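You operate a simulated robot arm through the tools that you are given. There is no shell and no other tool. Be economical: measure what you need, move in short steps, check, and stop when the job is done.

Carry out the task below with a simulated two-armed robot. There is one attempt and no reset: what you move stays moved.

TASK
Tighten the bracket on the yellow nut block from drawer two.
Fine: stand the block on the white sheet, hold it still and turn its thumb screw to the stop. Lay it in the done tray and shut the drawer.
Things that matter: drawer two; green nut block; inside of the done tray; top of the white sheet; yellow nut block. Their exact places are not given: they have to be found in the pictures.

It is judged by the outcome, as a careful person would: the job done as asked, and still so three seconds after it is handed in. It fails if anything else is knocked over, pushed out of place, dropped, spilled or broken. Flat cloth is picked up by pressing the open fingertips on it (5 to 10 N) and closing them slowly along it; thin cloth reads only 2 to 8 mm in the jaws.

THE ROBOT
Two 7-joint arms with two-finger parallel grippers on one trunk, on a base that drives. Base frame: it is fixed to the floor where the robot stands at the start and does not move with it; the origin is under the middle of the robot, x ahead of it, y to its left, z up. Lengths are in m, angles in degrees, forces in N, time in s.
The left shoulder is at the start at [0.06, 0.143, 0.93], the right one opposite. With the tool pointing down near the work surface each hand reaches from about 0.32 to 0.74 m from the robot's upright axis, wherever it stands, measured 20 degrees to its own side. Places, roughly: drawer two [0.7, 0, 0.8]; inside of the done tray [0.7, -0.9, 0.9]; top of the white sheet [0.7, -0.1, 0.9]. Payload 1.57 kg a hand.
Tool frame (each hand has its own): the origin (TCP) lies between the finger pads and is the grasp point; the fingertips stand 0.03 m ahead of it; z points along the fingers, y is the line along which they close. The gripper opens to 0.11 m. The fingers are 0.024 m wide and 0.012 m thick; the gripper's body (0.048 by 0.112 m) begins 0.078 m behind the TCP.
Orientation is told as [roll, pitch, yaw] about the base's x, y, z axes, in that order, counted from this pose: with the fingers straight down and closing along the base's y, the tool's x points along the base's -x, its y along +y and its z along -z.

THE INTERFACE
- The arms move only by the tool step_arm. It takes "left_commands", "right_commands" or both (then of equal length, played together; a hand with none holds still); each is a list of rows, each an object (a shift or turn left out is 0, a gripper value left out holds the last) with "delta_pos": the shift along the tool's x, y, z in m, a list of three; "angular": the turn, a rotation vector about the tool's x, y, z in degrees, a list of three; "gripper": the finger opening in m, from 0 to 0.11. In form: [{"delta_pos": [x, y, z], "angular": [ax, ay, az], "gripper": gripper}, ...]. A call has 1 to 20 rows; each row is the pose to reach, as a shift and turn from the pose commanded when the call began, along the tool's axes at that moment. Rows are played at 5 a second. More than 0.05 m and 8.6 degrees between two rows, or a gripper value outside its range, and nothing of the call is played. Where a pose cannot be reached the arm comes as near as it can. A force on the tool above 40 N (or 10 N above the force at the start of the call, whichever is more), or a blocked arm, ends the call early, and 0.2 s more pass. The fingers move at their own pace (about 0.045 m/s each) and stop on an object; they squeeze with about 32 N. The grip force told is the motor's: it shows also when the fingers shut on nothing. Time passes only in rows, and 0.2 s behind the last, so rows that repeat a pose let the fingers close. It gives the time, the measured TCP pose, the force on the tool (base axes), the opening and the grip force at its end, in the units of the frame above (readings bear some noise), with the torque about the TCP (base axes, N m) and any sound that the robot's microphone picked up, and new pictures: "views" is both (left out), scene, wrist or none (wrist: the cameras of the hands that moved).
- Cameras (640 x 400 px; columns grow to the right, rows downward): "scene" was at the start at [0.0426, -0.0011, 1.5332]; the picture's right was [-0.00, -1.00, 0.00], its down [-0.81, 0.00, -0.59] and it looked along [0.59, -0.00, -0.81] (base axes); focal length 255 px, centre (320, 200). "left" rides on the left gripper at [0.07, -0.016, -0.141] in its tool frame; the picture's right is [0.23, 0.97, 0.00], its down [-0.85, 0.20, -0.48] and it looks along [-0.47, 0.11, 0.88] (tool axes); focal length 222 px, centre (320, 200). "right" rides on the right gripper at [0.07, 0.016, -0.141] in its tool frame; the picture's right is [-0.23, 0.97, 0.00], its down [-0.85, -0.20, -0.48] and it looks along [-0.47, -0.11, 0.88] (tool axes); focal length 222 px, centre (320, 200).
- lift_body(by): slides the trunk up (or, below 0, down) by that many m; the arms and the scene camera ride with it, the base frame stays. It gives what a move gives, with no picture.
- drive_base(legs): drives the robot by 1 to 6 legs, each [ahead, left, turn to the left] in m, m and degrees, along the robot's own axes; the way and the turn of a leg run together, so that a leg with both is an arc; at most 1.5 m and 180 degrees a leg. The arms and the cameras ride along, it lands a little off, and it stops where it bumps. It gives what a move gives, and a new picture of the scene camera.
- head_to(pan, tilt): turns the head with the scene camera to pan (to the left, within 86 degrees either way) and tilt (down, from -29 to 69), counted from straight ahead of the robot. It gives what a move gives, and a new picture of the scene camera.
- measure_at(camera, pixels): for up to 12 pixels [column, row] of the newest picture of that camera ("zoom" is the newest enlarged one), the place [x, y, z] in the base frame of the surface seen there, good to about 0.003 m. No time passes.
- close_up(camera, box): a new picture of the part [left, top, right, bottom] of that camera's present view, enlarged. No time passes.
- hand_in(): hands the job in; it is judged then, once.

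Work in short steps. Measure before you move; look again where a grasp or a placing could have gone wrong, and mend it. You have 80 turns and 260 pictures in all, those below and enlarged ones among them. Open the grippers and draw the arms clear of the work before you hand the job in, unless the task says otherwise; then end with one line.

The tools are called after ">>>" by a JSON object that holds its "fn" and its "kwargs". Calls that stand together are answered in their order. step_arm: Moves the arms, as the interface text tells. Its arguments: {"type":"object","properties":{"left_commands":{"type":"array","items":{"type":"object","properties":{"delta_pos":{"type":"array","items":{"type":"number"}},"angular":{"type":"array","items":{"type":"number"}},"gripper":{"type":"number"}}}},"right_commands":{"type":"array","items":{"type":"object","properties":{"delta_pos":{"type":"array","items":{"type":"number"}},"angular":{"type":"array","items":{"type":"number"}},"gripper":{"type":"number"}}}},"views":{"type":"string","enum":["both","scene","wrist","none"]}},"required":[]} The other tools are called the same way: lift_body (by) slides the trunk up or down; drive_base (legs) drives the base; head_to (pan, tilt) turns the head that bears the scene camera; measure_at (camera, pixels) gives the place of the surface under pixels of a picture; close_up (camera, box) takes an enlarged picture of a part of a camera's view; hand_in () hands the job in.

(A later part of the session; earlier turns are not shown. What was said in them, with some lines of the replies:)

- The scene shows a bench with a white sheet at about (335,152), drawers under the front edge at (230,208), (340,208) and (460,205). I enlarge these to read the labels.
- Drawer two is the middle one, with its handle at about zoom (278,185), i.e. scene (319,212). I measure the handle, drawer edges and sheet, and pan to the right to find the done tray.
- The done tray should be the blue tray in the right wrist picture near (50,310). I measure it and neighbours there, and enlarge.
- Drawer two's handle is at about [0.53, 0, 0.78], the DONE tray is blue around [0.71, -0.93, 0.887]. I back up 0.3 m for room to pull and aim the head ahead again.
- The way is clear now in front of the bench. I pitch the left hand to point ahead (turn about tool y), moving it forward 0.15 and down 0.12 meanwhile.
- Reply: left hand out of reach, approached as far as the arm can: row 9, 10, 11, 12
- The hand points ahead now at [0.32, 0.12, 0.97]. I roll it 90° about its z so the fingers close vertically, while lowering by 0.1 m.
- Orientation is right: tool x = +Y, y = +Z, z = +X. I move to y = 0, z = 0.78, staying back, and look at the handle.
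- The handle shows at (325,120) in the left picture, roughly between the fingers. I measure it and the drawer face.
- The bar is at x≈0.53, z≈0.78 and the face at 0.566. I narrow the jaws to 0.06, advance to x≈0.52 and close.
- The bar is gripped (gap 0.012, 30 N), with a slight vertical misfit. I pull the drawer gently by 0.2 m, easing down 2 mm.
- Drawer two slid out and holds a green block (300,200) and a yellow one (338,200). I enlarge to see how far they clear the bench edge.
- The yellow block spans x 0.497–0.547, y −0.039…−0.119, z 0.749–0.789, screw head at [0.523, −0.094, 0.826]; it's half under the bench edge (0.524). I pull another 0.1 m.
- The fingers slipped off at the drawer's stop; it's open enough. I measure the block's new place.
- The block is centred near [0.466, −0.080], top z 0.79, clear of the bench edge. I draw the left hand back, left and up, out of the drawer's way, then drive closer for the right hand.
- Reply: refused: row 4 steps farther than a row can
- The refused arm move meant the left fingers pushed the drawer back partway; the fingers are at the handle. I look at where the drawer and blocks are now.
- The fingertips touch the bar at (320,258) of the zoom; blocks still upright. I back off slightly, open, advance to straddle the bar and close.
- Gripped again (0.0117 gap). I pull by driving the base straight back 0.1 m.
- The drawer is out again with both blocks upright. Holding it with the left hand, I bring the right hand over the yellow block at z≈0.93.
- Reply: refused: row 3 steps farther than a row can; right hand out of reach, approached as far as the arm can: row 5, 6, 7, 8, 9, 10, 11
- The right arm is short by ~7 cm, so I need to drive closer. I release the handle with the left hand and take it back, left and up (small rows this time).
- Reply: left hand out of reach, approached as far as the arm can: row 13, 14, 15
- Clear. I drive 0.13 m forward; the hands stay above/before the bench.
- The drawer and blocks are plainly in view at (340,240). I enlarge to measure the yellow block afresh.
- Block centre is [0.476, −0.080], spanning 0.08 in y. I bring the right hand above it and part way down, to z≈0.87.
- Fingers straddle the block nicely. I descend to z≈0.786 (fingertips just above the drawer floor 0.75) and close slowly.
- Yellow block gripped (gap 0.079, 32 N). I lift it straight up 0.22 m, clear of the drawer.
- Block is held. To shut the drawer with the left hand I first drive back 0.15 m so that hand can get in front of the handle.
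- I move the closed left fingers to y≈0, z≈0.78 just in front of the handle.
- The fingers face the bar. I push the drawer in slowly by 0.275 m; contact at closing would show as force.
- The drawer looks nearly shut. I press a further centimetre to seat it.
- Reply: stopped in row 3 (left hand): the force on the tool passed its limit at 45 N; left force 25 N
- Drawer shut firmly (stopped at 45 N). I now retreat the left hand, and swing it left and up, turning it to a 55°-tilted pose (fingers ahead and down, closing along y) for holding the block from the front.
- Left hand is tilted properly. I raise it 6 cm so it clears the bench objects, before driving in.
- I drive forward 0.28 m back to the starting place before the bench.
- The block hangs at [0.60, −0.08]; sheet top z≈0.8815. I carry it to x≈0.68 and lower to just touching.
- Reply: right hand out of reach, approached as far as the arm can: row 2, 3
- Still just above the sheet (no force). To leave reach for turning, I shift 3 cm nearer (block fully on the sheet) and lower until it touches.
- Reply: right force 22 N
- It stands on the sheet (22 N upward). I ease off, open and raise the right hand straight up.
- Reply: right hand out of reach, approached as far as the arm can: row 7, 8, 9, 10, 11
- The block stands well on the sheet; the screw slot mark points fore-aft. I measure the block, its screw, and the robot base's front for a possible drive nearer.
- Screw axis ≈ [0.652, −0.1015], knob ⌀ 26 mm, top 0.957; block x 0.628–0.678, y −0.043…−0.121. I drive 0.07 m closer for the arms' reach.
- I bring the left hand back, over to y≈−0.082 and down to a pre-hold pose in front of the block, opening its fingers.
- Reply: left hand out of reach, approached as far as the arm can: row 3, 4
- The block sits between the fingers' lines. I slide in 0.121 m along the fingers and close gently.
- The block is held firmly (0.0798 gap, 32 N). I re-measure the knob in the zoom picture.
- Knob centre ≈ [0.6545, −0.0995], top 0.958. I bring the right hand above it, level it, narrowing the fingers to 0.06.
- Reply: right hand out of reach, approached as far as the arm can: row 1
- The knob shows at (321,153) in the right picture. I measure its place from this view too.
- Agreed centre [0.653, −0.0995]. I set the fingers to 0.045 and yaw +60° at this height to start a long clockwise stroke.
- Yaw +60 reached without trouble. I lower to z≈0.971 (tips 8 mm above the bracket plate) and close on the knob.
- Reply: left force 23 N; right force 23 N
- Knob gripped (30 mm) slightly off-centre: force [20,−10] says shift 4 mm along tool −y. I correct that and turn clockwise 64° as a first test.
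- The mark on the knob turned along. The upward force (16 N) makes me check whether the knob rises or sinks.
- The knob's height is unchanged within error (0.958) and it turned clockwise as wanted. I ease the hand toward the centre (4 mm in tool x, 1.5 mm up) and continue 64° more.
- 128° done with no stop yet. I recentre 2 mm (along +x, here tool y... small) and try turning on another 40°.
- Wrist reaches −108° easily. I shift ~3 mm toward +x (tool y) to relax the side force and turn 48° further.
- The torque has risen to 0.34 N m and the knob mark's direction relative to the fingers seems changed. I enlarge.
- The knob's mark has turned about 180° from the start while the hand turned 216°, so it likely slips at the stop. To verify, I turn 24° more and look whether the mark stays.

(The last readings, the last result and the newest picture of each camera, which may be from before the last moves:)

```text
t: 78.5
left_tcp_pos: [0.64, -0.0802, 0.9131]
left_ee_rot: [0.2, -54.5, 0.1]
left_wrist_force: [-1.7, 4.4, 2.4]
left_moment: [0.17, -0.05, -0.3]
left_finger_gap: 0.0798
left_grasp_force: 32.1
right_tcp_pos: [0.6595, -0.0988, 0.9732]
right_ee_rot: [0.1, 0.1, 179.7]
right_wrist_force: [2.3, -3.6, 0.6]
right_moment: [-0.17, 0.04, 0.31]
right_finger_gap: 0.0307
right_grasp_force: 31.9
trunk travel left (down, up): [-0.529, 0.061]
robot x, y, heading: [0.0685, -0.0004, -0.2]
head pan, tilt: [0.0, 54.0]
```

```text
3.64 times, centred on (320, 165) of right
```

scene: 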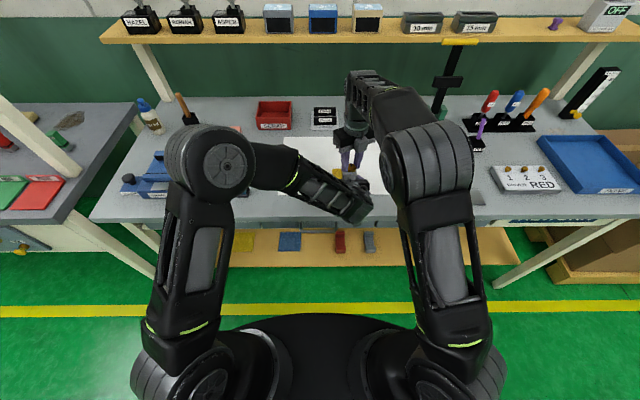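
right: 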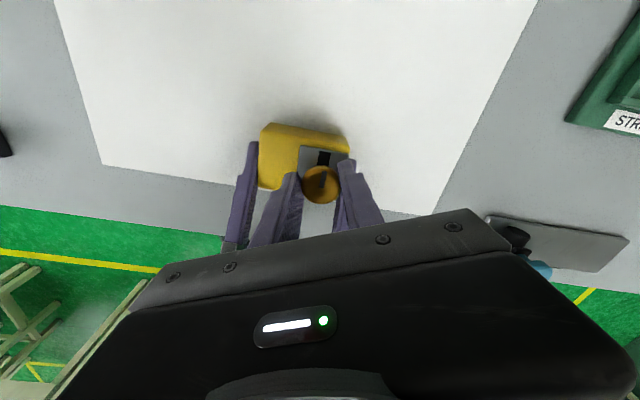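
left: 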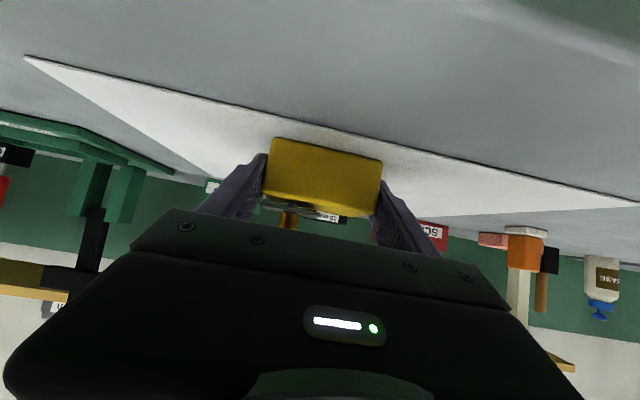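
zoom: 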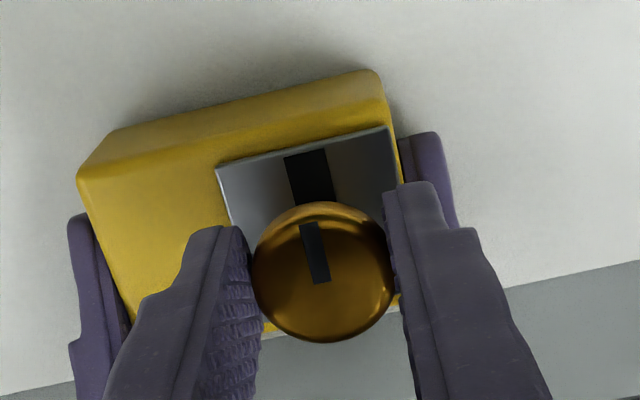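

The mark stayed aligned with the plate slot while the fingers slid around it (0.31 N m): the screw is at its stop, half a turn from the start. I open the right fingers and raise the hand straight up.

>>> {"fn": "step_arm", "kwargs": {"right_commands": [{"gripper": 0.05}, {"gripper": 0.05}, {"gripper": 0.05}, {"delta_pos": [0, 0, -0.03]}, {"delta_pos": [0, 0, -0.06]}, {"delta_pos": [0, 0, -0.09]}, {"delta_pos": [0, 0, -0.1]}, {"delta_pos": [0, 0, -0.1]}], "views": "wrist"}}

>>> {"fn": "close_up", "kwargs": {"camera": "right", "box": [230, 80, 410, 220]}}

```text
t: 80.3
left_tcp_pos: [0.6396, -0.0817, 0.9133]
left_ee_rot: [0.0, -54.5, 0.1]
left_wrist_force: [-0.2, -0.7, 0.4]
left_moment: [0.08, 0.13, 0.04]
left_finger_gap: 0.0797
left_grasp_force: 31.3
right_tcp_pos: [0.6408, -0.1092, 1.0452]
right_ee_rot: [-0.1, 0.4, -180.0]
right_wrist_force: [-0.2, 0.4, 0.7]
right_moment: [-0.01, 0.02, 0.01]
right_finger_gap: 0.0501
right_grasp_force: 0.0
right hand out of reach, approached as far as the arm can: row 5, 6, 7, 8
trunk travel left (down, up): [-0.529, 0.061]
robot x, y, heading: [0.0708, 0.0014, -0.2]
head pan, tilt: [0.0, 54.0]
```

right: 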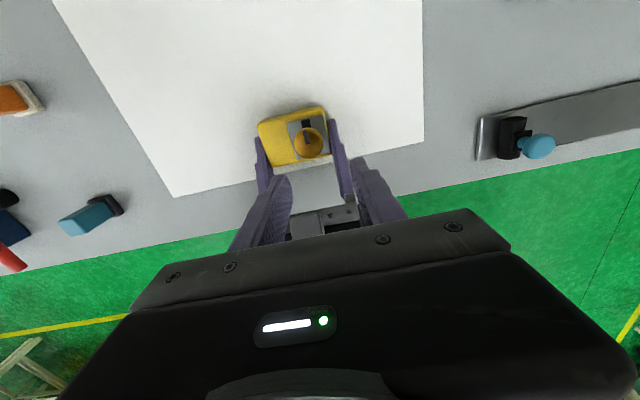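

```text
2.86 times, centred on (320, 150) of right
```

zoom: 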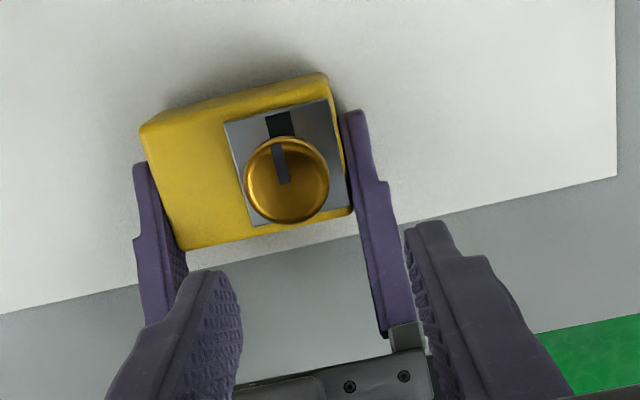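

Screw mark remains at the stop. Now the left hand releases and retreats back then left, while the right shifts right and unwinds its wrist 160°.

>>> {"fn": "step_arm", "kwargs": {"left_commands": [{"gripper": 0.11}, {"gripper": 0.11}, {"gripper": 0.11}, {"delta_pos": [0, 0, -0.02]}, {"delta_pos": [0, 0, -0.05]}, {"delta_pos": [0, 0, -0.08]}, {"delta_pos": [0, 0, -0.11]}, {"delta_pos": [0, 0, -0.13]}, {"delta_pos": [0, 0.04, -0.13]}, {"delta_pos": [0, 0.08, -0.13]}, {"delta_pos": [0, 0.12, -0.13]}, {"delta_pos": [0, 0.16, -0.13]}, {"delta_pos": [0, 0.2, -0.13]}, {"delta_pos": [0, 0.22, -0.13]}, {"delta_pos": [0, 0.22, -0.13]}, {"delta_pos": [0, 0.22, -0.13]}, {"delta_pos": [0, 0.22, -0.13]}, {"delta_pos": [0, 0.22, -0.13]}, {"delta_pos": [0, 0.22, -0.13]}, {"delta_pos": [0, 0.22, -0.13]}], "right_commands": [{"delta_pos": [0, 0.03, 0]}, {"delta_pos": [0, 0.06, 0]}, {"delta_pos": [-0.02, 0.08, 0]}, {"delta_pos": [-0.02, 0.08, 0], "angular": [0, 0, -8]}, {"delta_pos": [-0.02, 0.08, 0], "angular": [0, 0, -16.5]}, {"delta_pos": [-0.02, 0.08, 0], "angular": [0, 0, -25]}, {"delta_pos": [-0.02, 0.08, 0], "angular": [0, 0, -33.5]}, {"delta_pos": [-0.02, 0.08, 0], "angular": [0, 0, -42]}, {"delta_pos": [-0.02, 0.08, 0], "angular": [0, 0, -50.5]}, {"delta_pos": [-0.02, 0.08, 0], "angular": [0, 0, -59]}, {"delta_pos": [-0.02, 0.08, 0], "angular": [0, 0, -67.5]}, {"delta_pos": [-0.02, 0.08, 0], "angular": [0, 0, -76]}, {"delta_pos": [-0.02, 0.08, 0], "angular": [0, 0, -84.5]}, {"delta_pos": [-0.02, 0.08, 0], "angular": [0, 0, -93]}, {"delta_pos": [-0.02, 0.08, 0], "angular": [0, 0, -101.5]}, {"delta_pos": [-0.02, 0.08, 0], "angular": [0, 0, -110]}, {"delta_pos": [-0.02, 0.08, 0], "angular": [0, 0, -118.5]}, {"delta_pos": [-0.02, 0.08, 0], "angular": [0, 0, -127]}, {"delta_pos": [-0.02, 0.08, 0], "angular": [0, 0, -135.5]}, {"delta_pos": [-0.02, 0.08, 0], "angular": [0, 0, -144]}], "views": "scene"}}

```text
t: 84.5
left_tcp_pos: [0.5653, 0.1257, 0.9978]
left_ee_rot: [0.0, -54.3, 0.1]
left_wrist_force: [-0.1, 0.4, 0.3]
left_moment: [0.0, -0.01, -0.05]
left_finger_gap: 0.11
left_grasp_force: 0.1
left hand out of reach, approached as far as the arm can: row 12, 13, 14, 15, 16, 17, 18, 19, 20
right_tcp_pos: [0.622, -0.19, 1.0473]
right_ee_rot: [0.1, 0.1, -35.9]
right_wrist_force: [-0.2, 0.4, 0.3]
right_moment: [-0.01, 0.01, -0.02]
right_finger_gap: 0.0503
right_grasp_force: 0.1
trunk travel left (down, up): [-0.529, 0.061]
robot x, y, heading: [0.0705, -0.0027, -0.2]
head pan, tilt: [0.0, 54.0]
```

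scene: 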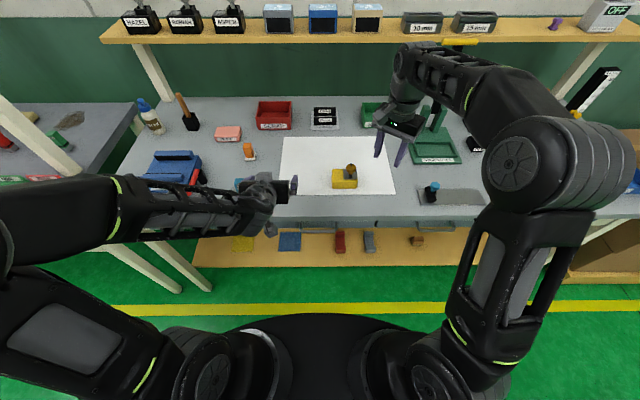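

Hands are clear and the block stands untouched at (345,178). I enlarge and measure the block for the pick-up.

>>> {"fn": "close_up", "kwargs": {"camera": "scene", "box": [280, 130, 410, 210]}}

>>> {"fn": "step_arm", "kwargs": {"right_commands": [{"angular": [0, 0, -8.5], "gripper": 0.11}, {"angular": [0, 0, -17]}, {"angular": [0, 0, -25.5]}, {"angular": [0, 0, -32]}, {"angular": [0, 0, -36]}], "views": "none"}}

>>> {"fn": "measure_at", "kwargs": {"camera": "zoom", "pixels": [[260, 200], [260, 240], [380, 240], [355, 180], [300, 220], [320, 265]]}}

```text
4.92 times, centred on (345, 170) of scene
```

zoom: 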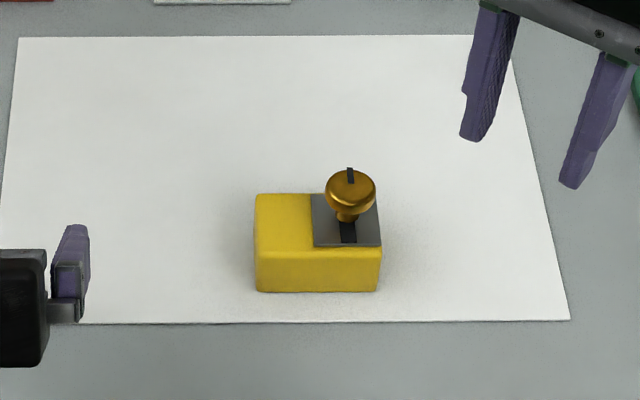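

```text
t: 85.7
left_tcp_pos: [0.5651, 0.1269, 0.9991]
left_ee_rot: [-0.1, -54.5, 0.0]
left_wrist_force: [0.6, 0.1, -0.2]
left_moment: [-0.01, -0.03, 0.01]
left_finger_gap: 0.1102
left_grasp_force: 0.0
right_tcp_pos: [0.6216, -0.1897, 1.0455]
right_ee_rot: [0.0, 0.1, 0.0]
right_wrist_force: [0.3, -0.1, 0.8]
right_moment: [0.03, 0.01, -0.02]
right_finger_gap: 0.1102
right_grasp_force: 0.1
trunk travel left (down, up): [-0.529, 0.061]
robot x, y, heading: [0.0678, -0.0013, -0.4]
head pan, tilt: [0.0, 54.0]
```

```text
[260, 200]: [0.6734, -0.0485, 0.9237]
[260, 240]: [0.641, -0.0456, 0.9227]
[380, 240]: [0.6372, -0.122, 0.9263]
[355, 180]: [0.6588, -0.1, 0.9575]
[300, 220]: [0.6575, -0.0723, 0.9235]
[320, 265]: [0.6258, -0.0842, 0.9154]
```

The knob's mark points to the back, unchanged. The right hand goes above the block at [0.652, −0.083], then down to z≈0.922 and closes.

>>> {"fn": "step_arm", "kwargs": {"right_commands": [{"delta_pos": [-0.01, 0.035, 0]}, {"delta_pos": [-0.02, 0.07, 0]}, {"delta_pos": [-0.031, 0.107, 0]}, {"delta_pos": [-0.031, 0.107, 0.03]}, {"delta_pos": [-0.031, 0.107, 0.06]}, {"delta_pos": [-0.031, 0.107, 0.06]}], "views": "wrist"}}

```text
t: 87.1
left_tcp_pos: [0.5663, 0.1273, 0.997]
left_ee_rot: [0.0, -54.4, -0.1]
left_wrist_force: [0.4, -0.3, -0.5]
left_moment: [0.01, -0.01, 0.03]
left_finger_gap: 0.11
left_grasp_force: 0.2
right_tcp_pos: [0.6535, -0.0833, 0.988]
right_ee_rot: [0.0, -0.1, 0.1]
right_wrist_force: [-0.1, 0.2, 0.3]
right_moment: [0.01, 0.0, 0.0]
right_finger_gap: 0.1101
right_grasp_force: 0.0
trunk travel left (down, up): [-0.529, 0.061]
robot x, y, heading: [0.0703, 0.001, -0.1]
head pan, tilt: [0.0, 54.0]
```

right: 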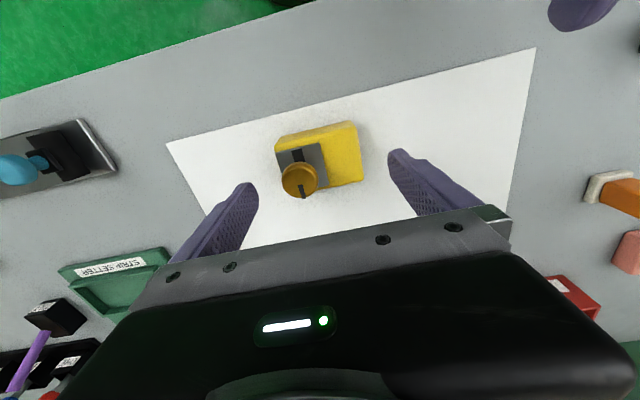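

The block is centred between the fingers and the knob mark points back. I descend 0.066 m and close.

>>> {"fn": "step_arm", "kwargs": {"right_commands": [{"delta_pos": [0, 0, 0.03]}, {"delta_pos": [0, 0, 0.05]}, {"delta_pos": [0, 0, 0.062]}, {"delta_pos": [0, 0, 0.066]}, {"delta_pos": [0, 0, 0.066], "gripper": 0.09}, {"delta_pos": [0, 0, 0.066], "gripper": 0.08}, {"delta_pos": [0, 0, 0.066], "gripper": 0.06}, {"delta_pos": [0, 0, 0.066]}, {"delta_pos": [0, 0, 0.066]}, {"delta_pos": [0, 0, 0.05]}, {"delta_pos": [0, 0, 0.02]}, {"delta_pos": [0, 0, -0.01]}, {"delta_pos": [0, 0, -0.04]}, {"delta_pos": [0, 0, -0.05]}, {"delta_pos": [0, 0, -0.05]}], "views": "both"}}

```text
t: 90.3
left_tcp_pos: [0.5647, 0.1263, 0.9976]
left_ee_rot: [0.0, -54.4, 0.0]
left_wrist_force: [0.2, 0.2, 0.9]
left_moment: [0.02, 0.01, 0.03]
left_finger_gap: 0.1094
left_grasp_force: 0.1
right_tcp_pos: [0.6538, -0.0823, 1.0367]
right_ee_rot: [-0.1, 0.1, -0.1]
right_wrist_force: [-0.4, 0.5, -1.3]
right_moment: [0.01, 0.0, 0.02]
right_finger_gap: 0.08
right_grasp_force: 32.6
trunk travel left (down, up): [-0.529, 0.061]
robot x, y, heading: [0.0663, -0.001, -0.4]
head pan, tilt: [0.0, 54.0]
```

scene: 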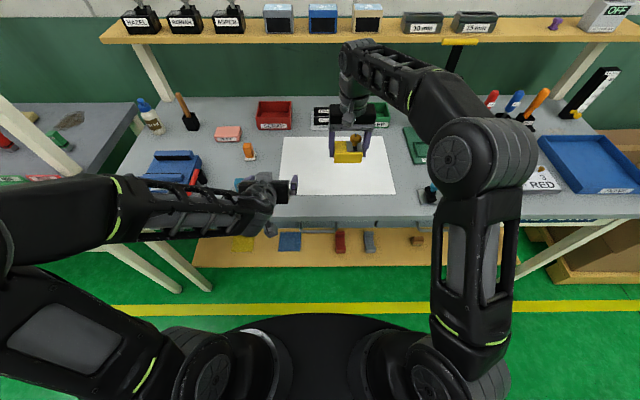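
right: 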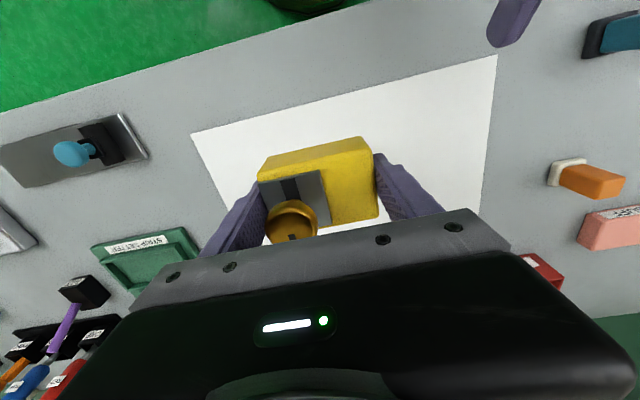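

Block lifted with the screw unchanged. I measure the tray, then back away 0.3 m and drive 0.75 m to the right, clear of the bench.

>>> {"fn": "measure_at", "kwargs": {"camera": "scene", "pixels": [[590, 165], [570, 150], [610, 180], [545, 142], [592, 192], [636, 185], [600, 140]]}}

>>> {"fn": "drive_base", "kwargs": {"legs": [[-0.3, 0, 0], [0, -0.75, 0]]}}

```text
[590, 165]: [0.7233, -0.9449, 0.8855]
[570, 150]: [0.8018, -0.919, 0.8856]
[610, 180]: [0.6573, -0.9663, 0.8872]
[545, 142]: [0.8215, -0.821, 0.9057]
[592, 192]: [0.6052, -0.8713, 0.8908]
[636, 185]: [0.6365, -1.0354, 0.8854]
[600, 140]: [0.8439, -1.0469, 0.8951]
```

```text
t: 96.0
left_tcp_pos: [0.2649, -0.6237, 0.9969]
left_ee_rot: [0.1, -54.4, -0.1]
left_wrist_force: [-0.2, 0.1, -0.3]
left_moment: [0.0, -0.01, 0.01]
left_finger_gap: 0.1097
left_grasp_force: 0.1
right_tcp_pos: [0.3511, -0.8335, 1.0372]
right_ee_rot: [0.0, -0.1, -0.1]
right_wrist_force: [0.3, -0.4, -1.0]
right_moment: [0.02, 0.01, -0.01]
right_finger_gap: 0.0795
right_grasp_force: 31.6
trunk travel left (down, up): [-0.529, 0.061]
robot x, y, heading: [-0.232, -0.7521, -0.3]
head pan, tilt: [0.0, 54.0]
```

scene: 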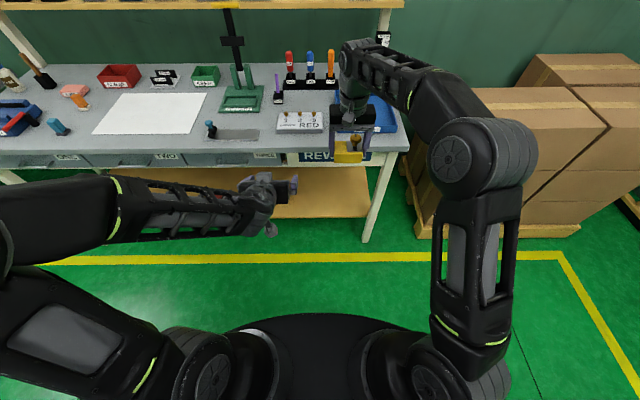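

I check the box stack's height next to the tray against the right elbow, and the drawer's state.

>>> {"fn": "measure_at", "kwargs": {"camera": "scene", "pixels": [[550, 95], [500, 105], [590, 70], [560, 170], [520, 150], [450, 155], [470, 250], [385, 110], [380, 130], [390, 125]]}}

>>> {"fn": "close_up", "kwargs": {"camera": "scene", "box": [40, 60, 440, 260]}}

```text
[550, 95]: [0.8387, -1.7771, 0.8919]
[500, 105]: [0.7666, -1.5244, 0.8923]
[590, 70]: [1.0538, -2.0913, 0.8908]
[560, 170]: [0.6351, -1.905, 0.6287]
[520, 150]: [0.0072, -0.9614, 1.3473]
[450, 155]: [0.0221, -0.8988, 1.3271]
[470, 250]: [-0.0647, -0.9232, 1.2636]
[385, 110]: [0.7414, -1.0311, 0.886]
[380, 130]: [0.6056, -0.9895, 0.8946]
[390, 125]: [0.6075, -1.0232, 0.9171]
```

```text
1.60 times, centred on (240, 160) of scene
```

zoom: 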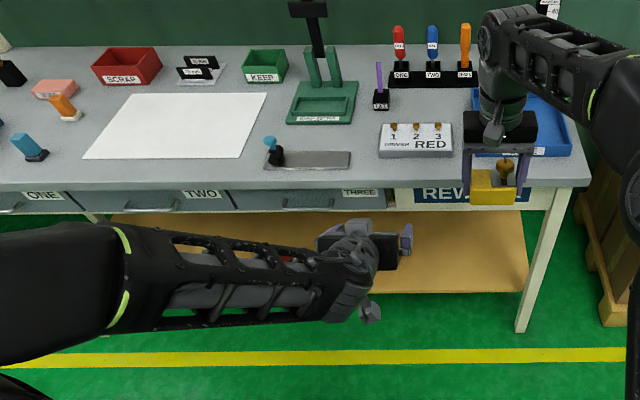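

The boxes top out at 0.89 and lie far right; the drawer is shut. I drive 0.1 m right then 0.31 m ahead to bring the block over the tray.

>>> {"fn": "drive_base", "kwargs": {"legs": [[0, -0.1, 0], [0.31, 0, 0]]}}

```text
t: 98.8
left_tcp_pos: [0.5798, -0.728, 0.997]
left_ee_rot: [0.0, -54.3, -0.2]
left_wrist_force: [-0.2, 0.6, 0.4]
left_moment: [0.01, -0.01, 0.03]
left_finger_gap: 0.11
left_grasp_force: 0.0
right_tcp_pos: [0.6676, -0.9382, 1.0364]
right_ee_rot: [-0.1, 0.1, -0.2]
right_wrist_force: [-1.0, -0.6, -2.9]
right_moment: [0.02, 0.02, 0.01]
right_finger_gap: 0.0795
right_grasp_force: 32.0
trunk travel left (down, up): [-0.529, 0.061]
robot x, y, heading: [0.0854, -0.8531, -0.3]
head pan, tilt: [0.0, 54.0]
```

scene: 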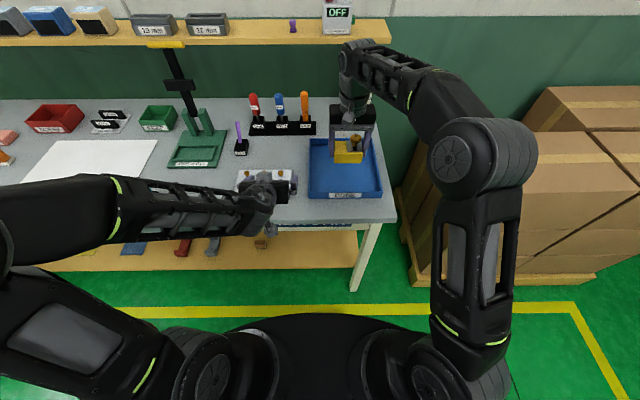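

The block hangs inside the tray's outline ([0.668, −0.938]; tray x 0.605–0.845, y −0.82…−1.05). I move 2 cm ahead and lower to just above the tray floor, then until touch.

>>> {"fn": "step_arm", "kwargs": {"right_commands": [{"delta_pos": [-0.01, 0, 0.025]}, {"delta_pos": [-0.02, 0, 0.05]}, {"delta_pos": [-0.02, 0, 0.075]}, {"delta_pos": [-0.02, 0, 0.095]}, {"delta_pos": [-0.02, 0, 0.106]}, {"delta_pos": [-0.02, 0, 0.11]}, {"delta_pos": [-0.02, 0, 0.112]}, {"delta_pos": [-0.02, 0, 0.112]}], "views": "both"}}

```text
t: 100.6
left_tcp_pos: [0.5795, -0.7279, 0.9979]
left_ee_rot: [0.1, -54.5, -0.1]
left_wrist_force: [0.0, -0.5, 0.1]
left_moment: [0.04, -0.04, -0.03]
left_finger_gap: 0.1103
left_grasp_force: 0.1
right_tcp_pos: [0.6865, -0.9381, 0.9249]
right_ee_rot: [-0.1, 0.0, -0.2]
right_wrist_force: [0.0, -0.8, -1.6]
right_moment: [0.03, -0.01, 0.01]
right_finger_gap: 0.0796
right_grasp_force: 32.0
trunk travel left (down, up): [-0.529, 0.061]
robot x, y, heading: [0.0834, -0.8535, -0.2]
head pan, tilt: [0.0, 54.0]
```

scene: 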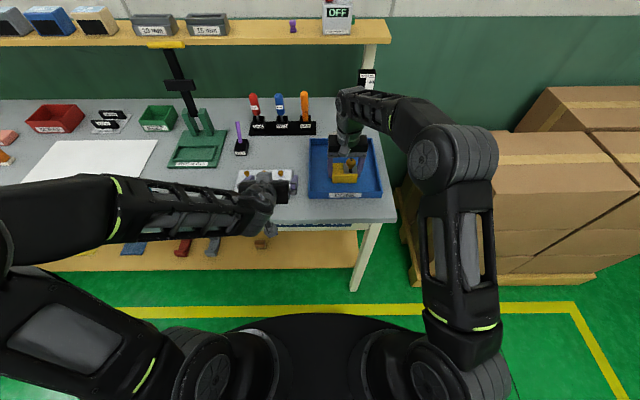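
right: 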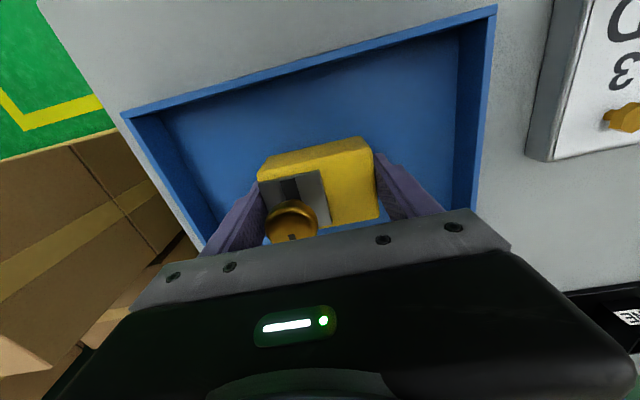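

Just above the tray floor, no contact yet. I lower by 1 mm steps, and stop pressing once it touches.

>>> {"fn": "step_arm", "kwargs": {"right_commands": [{"delta_pos": [0, 0, 0.001]}, {"delta_pos": [0, 0, 0.002]}, {"delta_pos": [0, 0, 0.003]}, {"delta_pos": [0, 0, 0.003]}], "views": "none"}}

```text
t: 101.6
left_tcp_pos: [0.5804, -0.7286, 0.9977]
left_ee_rot: [0.0, -54.5, -0.3]
left_wrist_force: [0.4, -0.8, 0.3]
left_moment: [-0.01, -0.02, -0.01]
left_finger_gap: 0.1101
left_grasp_force: 0.1
right_tcp_pos: [0.6862, -0.938, 0.9243]
right_ee_rot: [0.0, -0.2, -0.3]
right_wrist_force: [2.0, -2.4, 9.5]
right_moment: [-0.14, 0.19, 0.06]
right_finger_gap: 0.0798
right_grasp_force: 32.3
trunk travel left (down, up): [-0.529, 0.061]
robot x, y, heading: [0.0829, -0.8571, -0.3]
head pan, tilt: [0.0, 54.0]
```

The block rests on the tray floor (9.5 N up). I ease off, open and raise the hand straight up.

>>> {"fn": "step_arm", "kwargs": {"right_commands": [{"delta_pos": [0, 0, -0.001]}, {"delta_pos": [0, 0, -0.001], "gripper": 0.105}, {"delta_pos": [0, 0, -0.001]}, {"delta_pos": [0, 0, -0.001]}, {"delta_pos": [0, 0, -0.03]}, {"delta_pos": [0, 0, -0.06]}, {"delta_pos": [0, 0, -0.09]}, {"delta_pos": [0, 0, -0.11]}, {"delta_pos": [0, 0, -0.11]}], "views": "both"}}

>>> {"fn": "close_up", "kwargs": {"camera": "right", "box": [200, 60, 440, 220]}}

```text
t: 103.6
left_tcp_pos: [0.58, -0.7289, 0.9972]
left_ee_rot: [-0.1, -54.4, -0.2]
left_wrist_force: [0.6, 1.0, 0.3]
left_moment: [0.0, 0.01, -0.01]
left_finger_gap: 0.1103
left_grasp_force: 0.1
right_tcp_pos: [0.6844, -0.9377, 1.032]
right_ee_rot: [0.0, 0.0, -0.3]
right_wrist_force: [0.3, 0.5, -0.1]
right_moment: [0.01, 0.03, -0.01]
right_finger_gap: 0.1053
right_grasp_force: 0.1
trunk travel left (down, up): [-0.529, 0.061]
robot x, y, heading: [0.0801, -0.8559, -0.5]
head pan, tilt: [0.0, 54.0]
```

scene: 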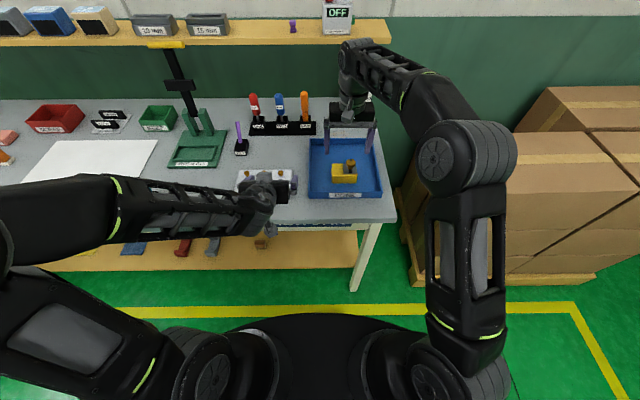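
right: 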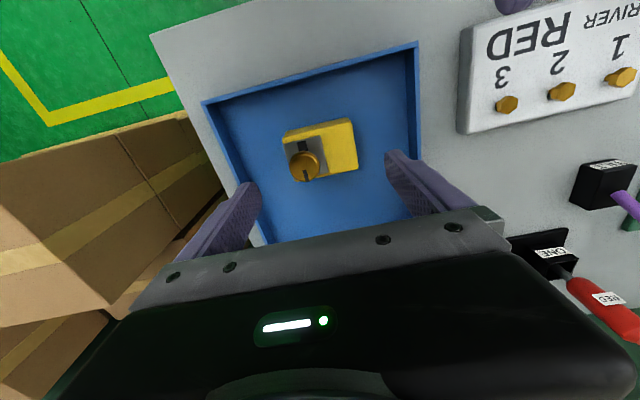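

```text
2.50 times, centred on (320, 140) of right
```

zoom: 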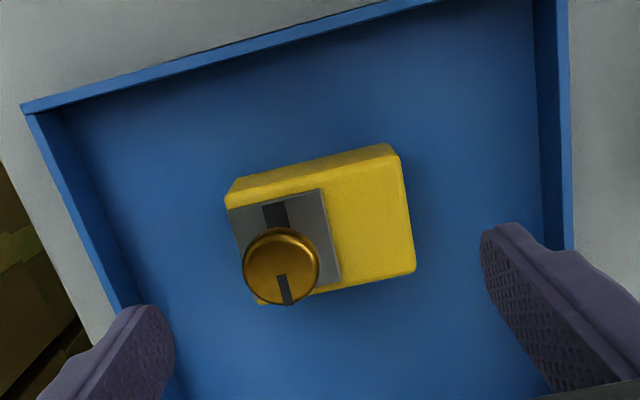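

The block stands in the DONE tray with its screw at the stop. I back away 0.35 m and look at the bench and drawer two.

>>> {"fn": "drive_base", "kwargs": {"legs": [[-0.35, 0, 0]]}}

>>> {"fn": "head_to", "kwargs": {"pan": 30, "tilt": 40}}

>>> {"fn": "close_up", "kwargs": {"camera": "scene", "box": [200, 100, 480, 275]}}

```text
t: 105.9
left_tcp_pos: [0.2398, -0.7276, 0.9985]
left_ee_rot: [0.0, -54.5, -0.4]
left_wrist_force: [0.5, 0.8, 1.0]
left_moment: [0.0, -0.01, -0.02]
left_finger_gap: 0.1102
left_grasp_force: 0.0
right_tcp_pos: [0.3427, -0.9368, 1.0327]
right_ee_rot: [0.1, -0.1, -0.6]
right_wrist_force: [0.5, 0.1, -0.3]
right_moment: [-0.01, -0.02, 0.04]
right_finger_gap: 0.105
right_grasp_force: 0.1
trunk travel left (down, up): [-0.529, 0.061]
robot x, y, heading: [-0.2609, -0.8507, -0.7]
head pan, tilt: [0.0, 54.0]
```

scene: 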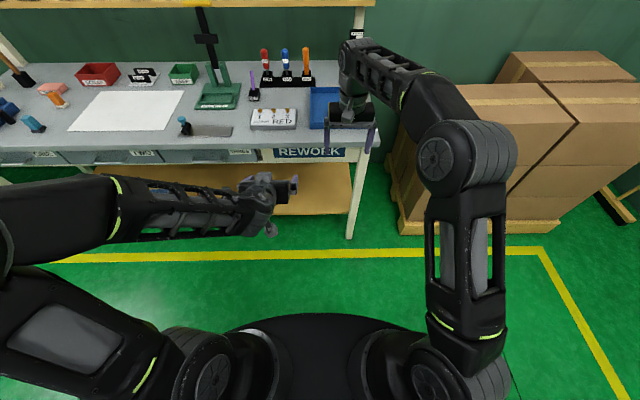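

```text
t: 106.8
left_tcp_pos: [0.2402, -0.728, 0.9963]
left_ee_rot: [0.0, -54.5, -0.5]
left_wrist_force: [0.6, -0.4, -0.8]
left_moment: [0.0, -0.03, -0.01]
left_finger_gap: 0.1099
left_grasp_force: 0.0
right_tcp_pos: [0.343, -0.9372, 1.0323]
right_ee_rot: [-0.1, 0.0, -0.5]
right_wrist_force: [-0.1, 0.2, 0.7]
right_moment: [0.02, 0.03, -0.03]
right_finger_gap: 0.1051
right_grasp_force: 0.1
trunk travel left (down, up): [-0.529, 0.061]
robot x, y, heading: [-0.258, -0.8516, -0.5]
head pan, tilt: [30.0, 40.0]
```

scene: 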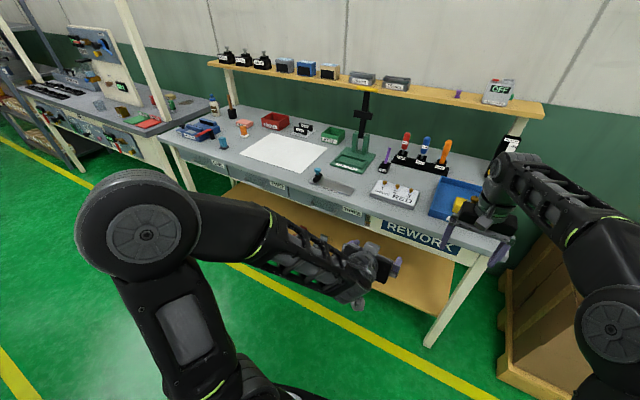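

```text
2.29 times, centred on (340, 188) of scene
```

zoom: 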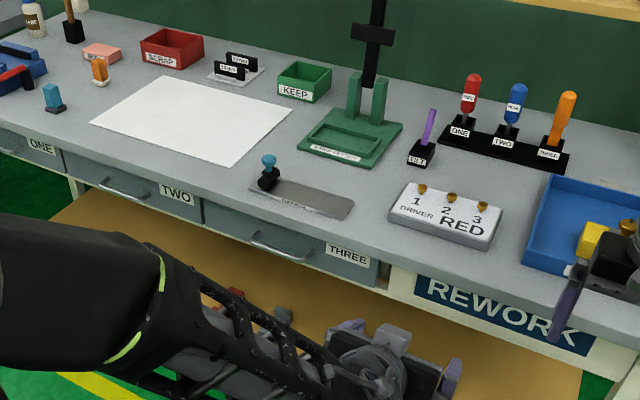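

Everything stands in its place and drawer TWO lies flush with ONE and THREE. I confirm by measuring the faces.

>>> {"fn": "measure_at", "kwargs": {"camera": "zoom", "pixels": [[50, 165], [150, 188], [190, 208], [225, 225], [300, 245], [90, 170]]}}

```text
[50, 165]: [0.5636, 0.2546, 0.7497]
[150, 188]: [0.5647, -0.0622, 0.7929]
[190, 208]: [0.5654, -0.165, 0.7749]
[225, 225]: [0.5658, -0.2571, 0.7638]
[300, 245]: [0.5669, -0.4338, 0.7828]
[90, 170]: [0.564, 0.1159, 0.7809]
```

All the drawer faces are flush (x≈0.565), the block is in the tray, and the arms are clear with the grippers open. I hand in.

>>> {"fn": "hand_in", "kwargs": {}}

```text
The job is handed in.
```

The yellow nut block's thumb screw is turned to its stop, the block is in the done tray and drawer two is shut with the green block still inside. I took the screw as stopped because it held after half a turn while the fingers slipped round it at about 0.3 N m.
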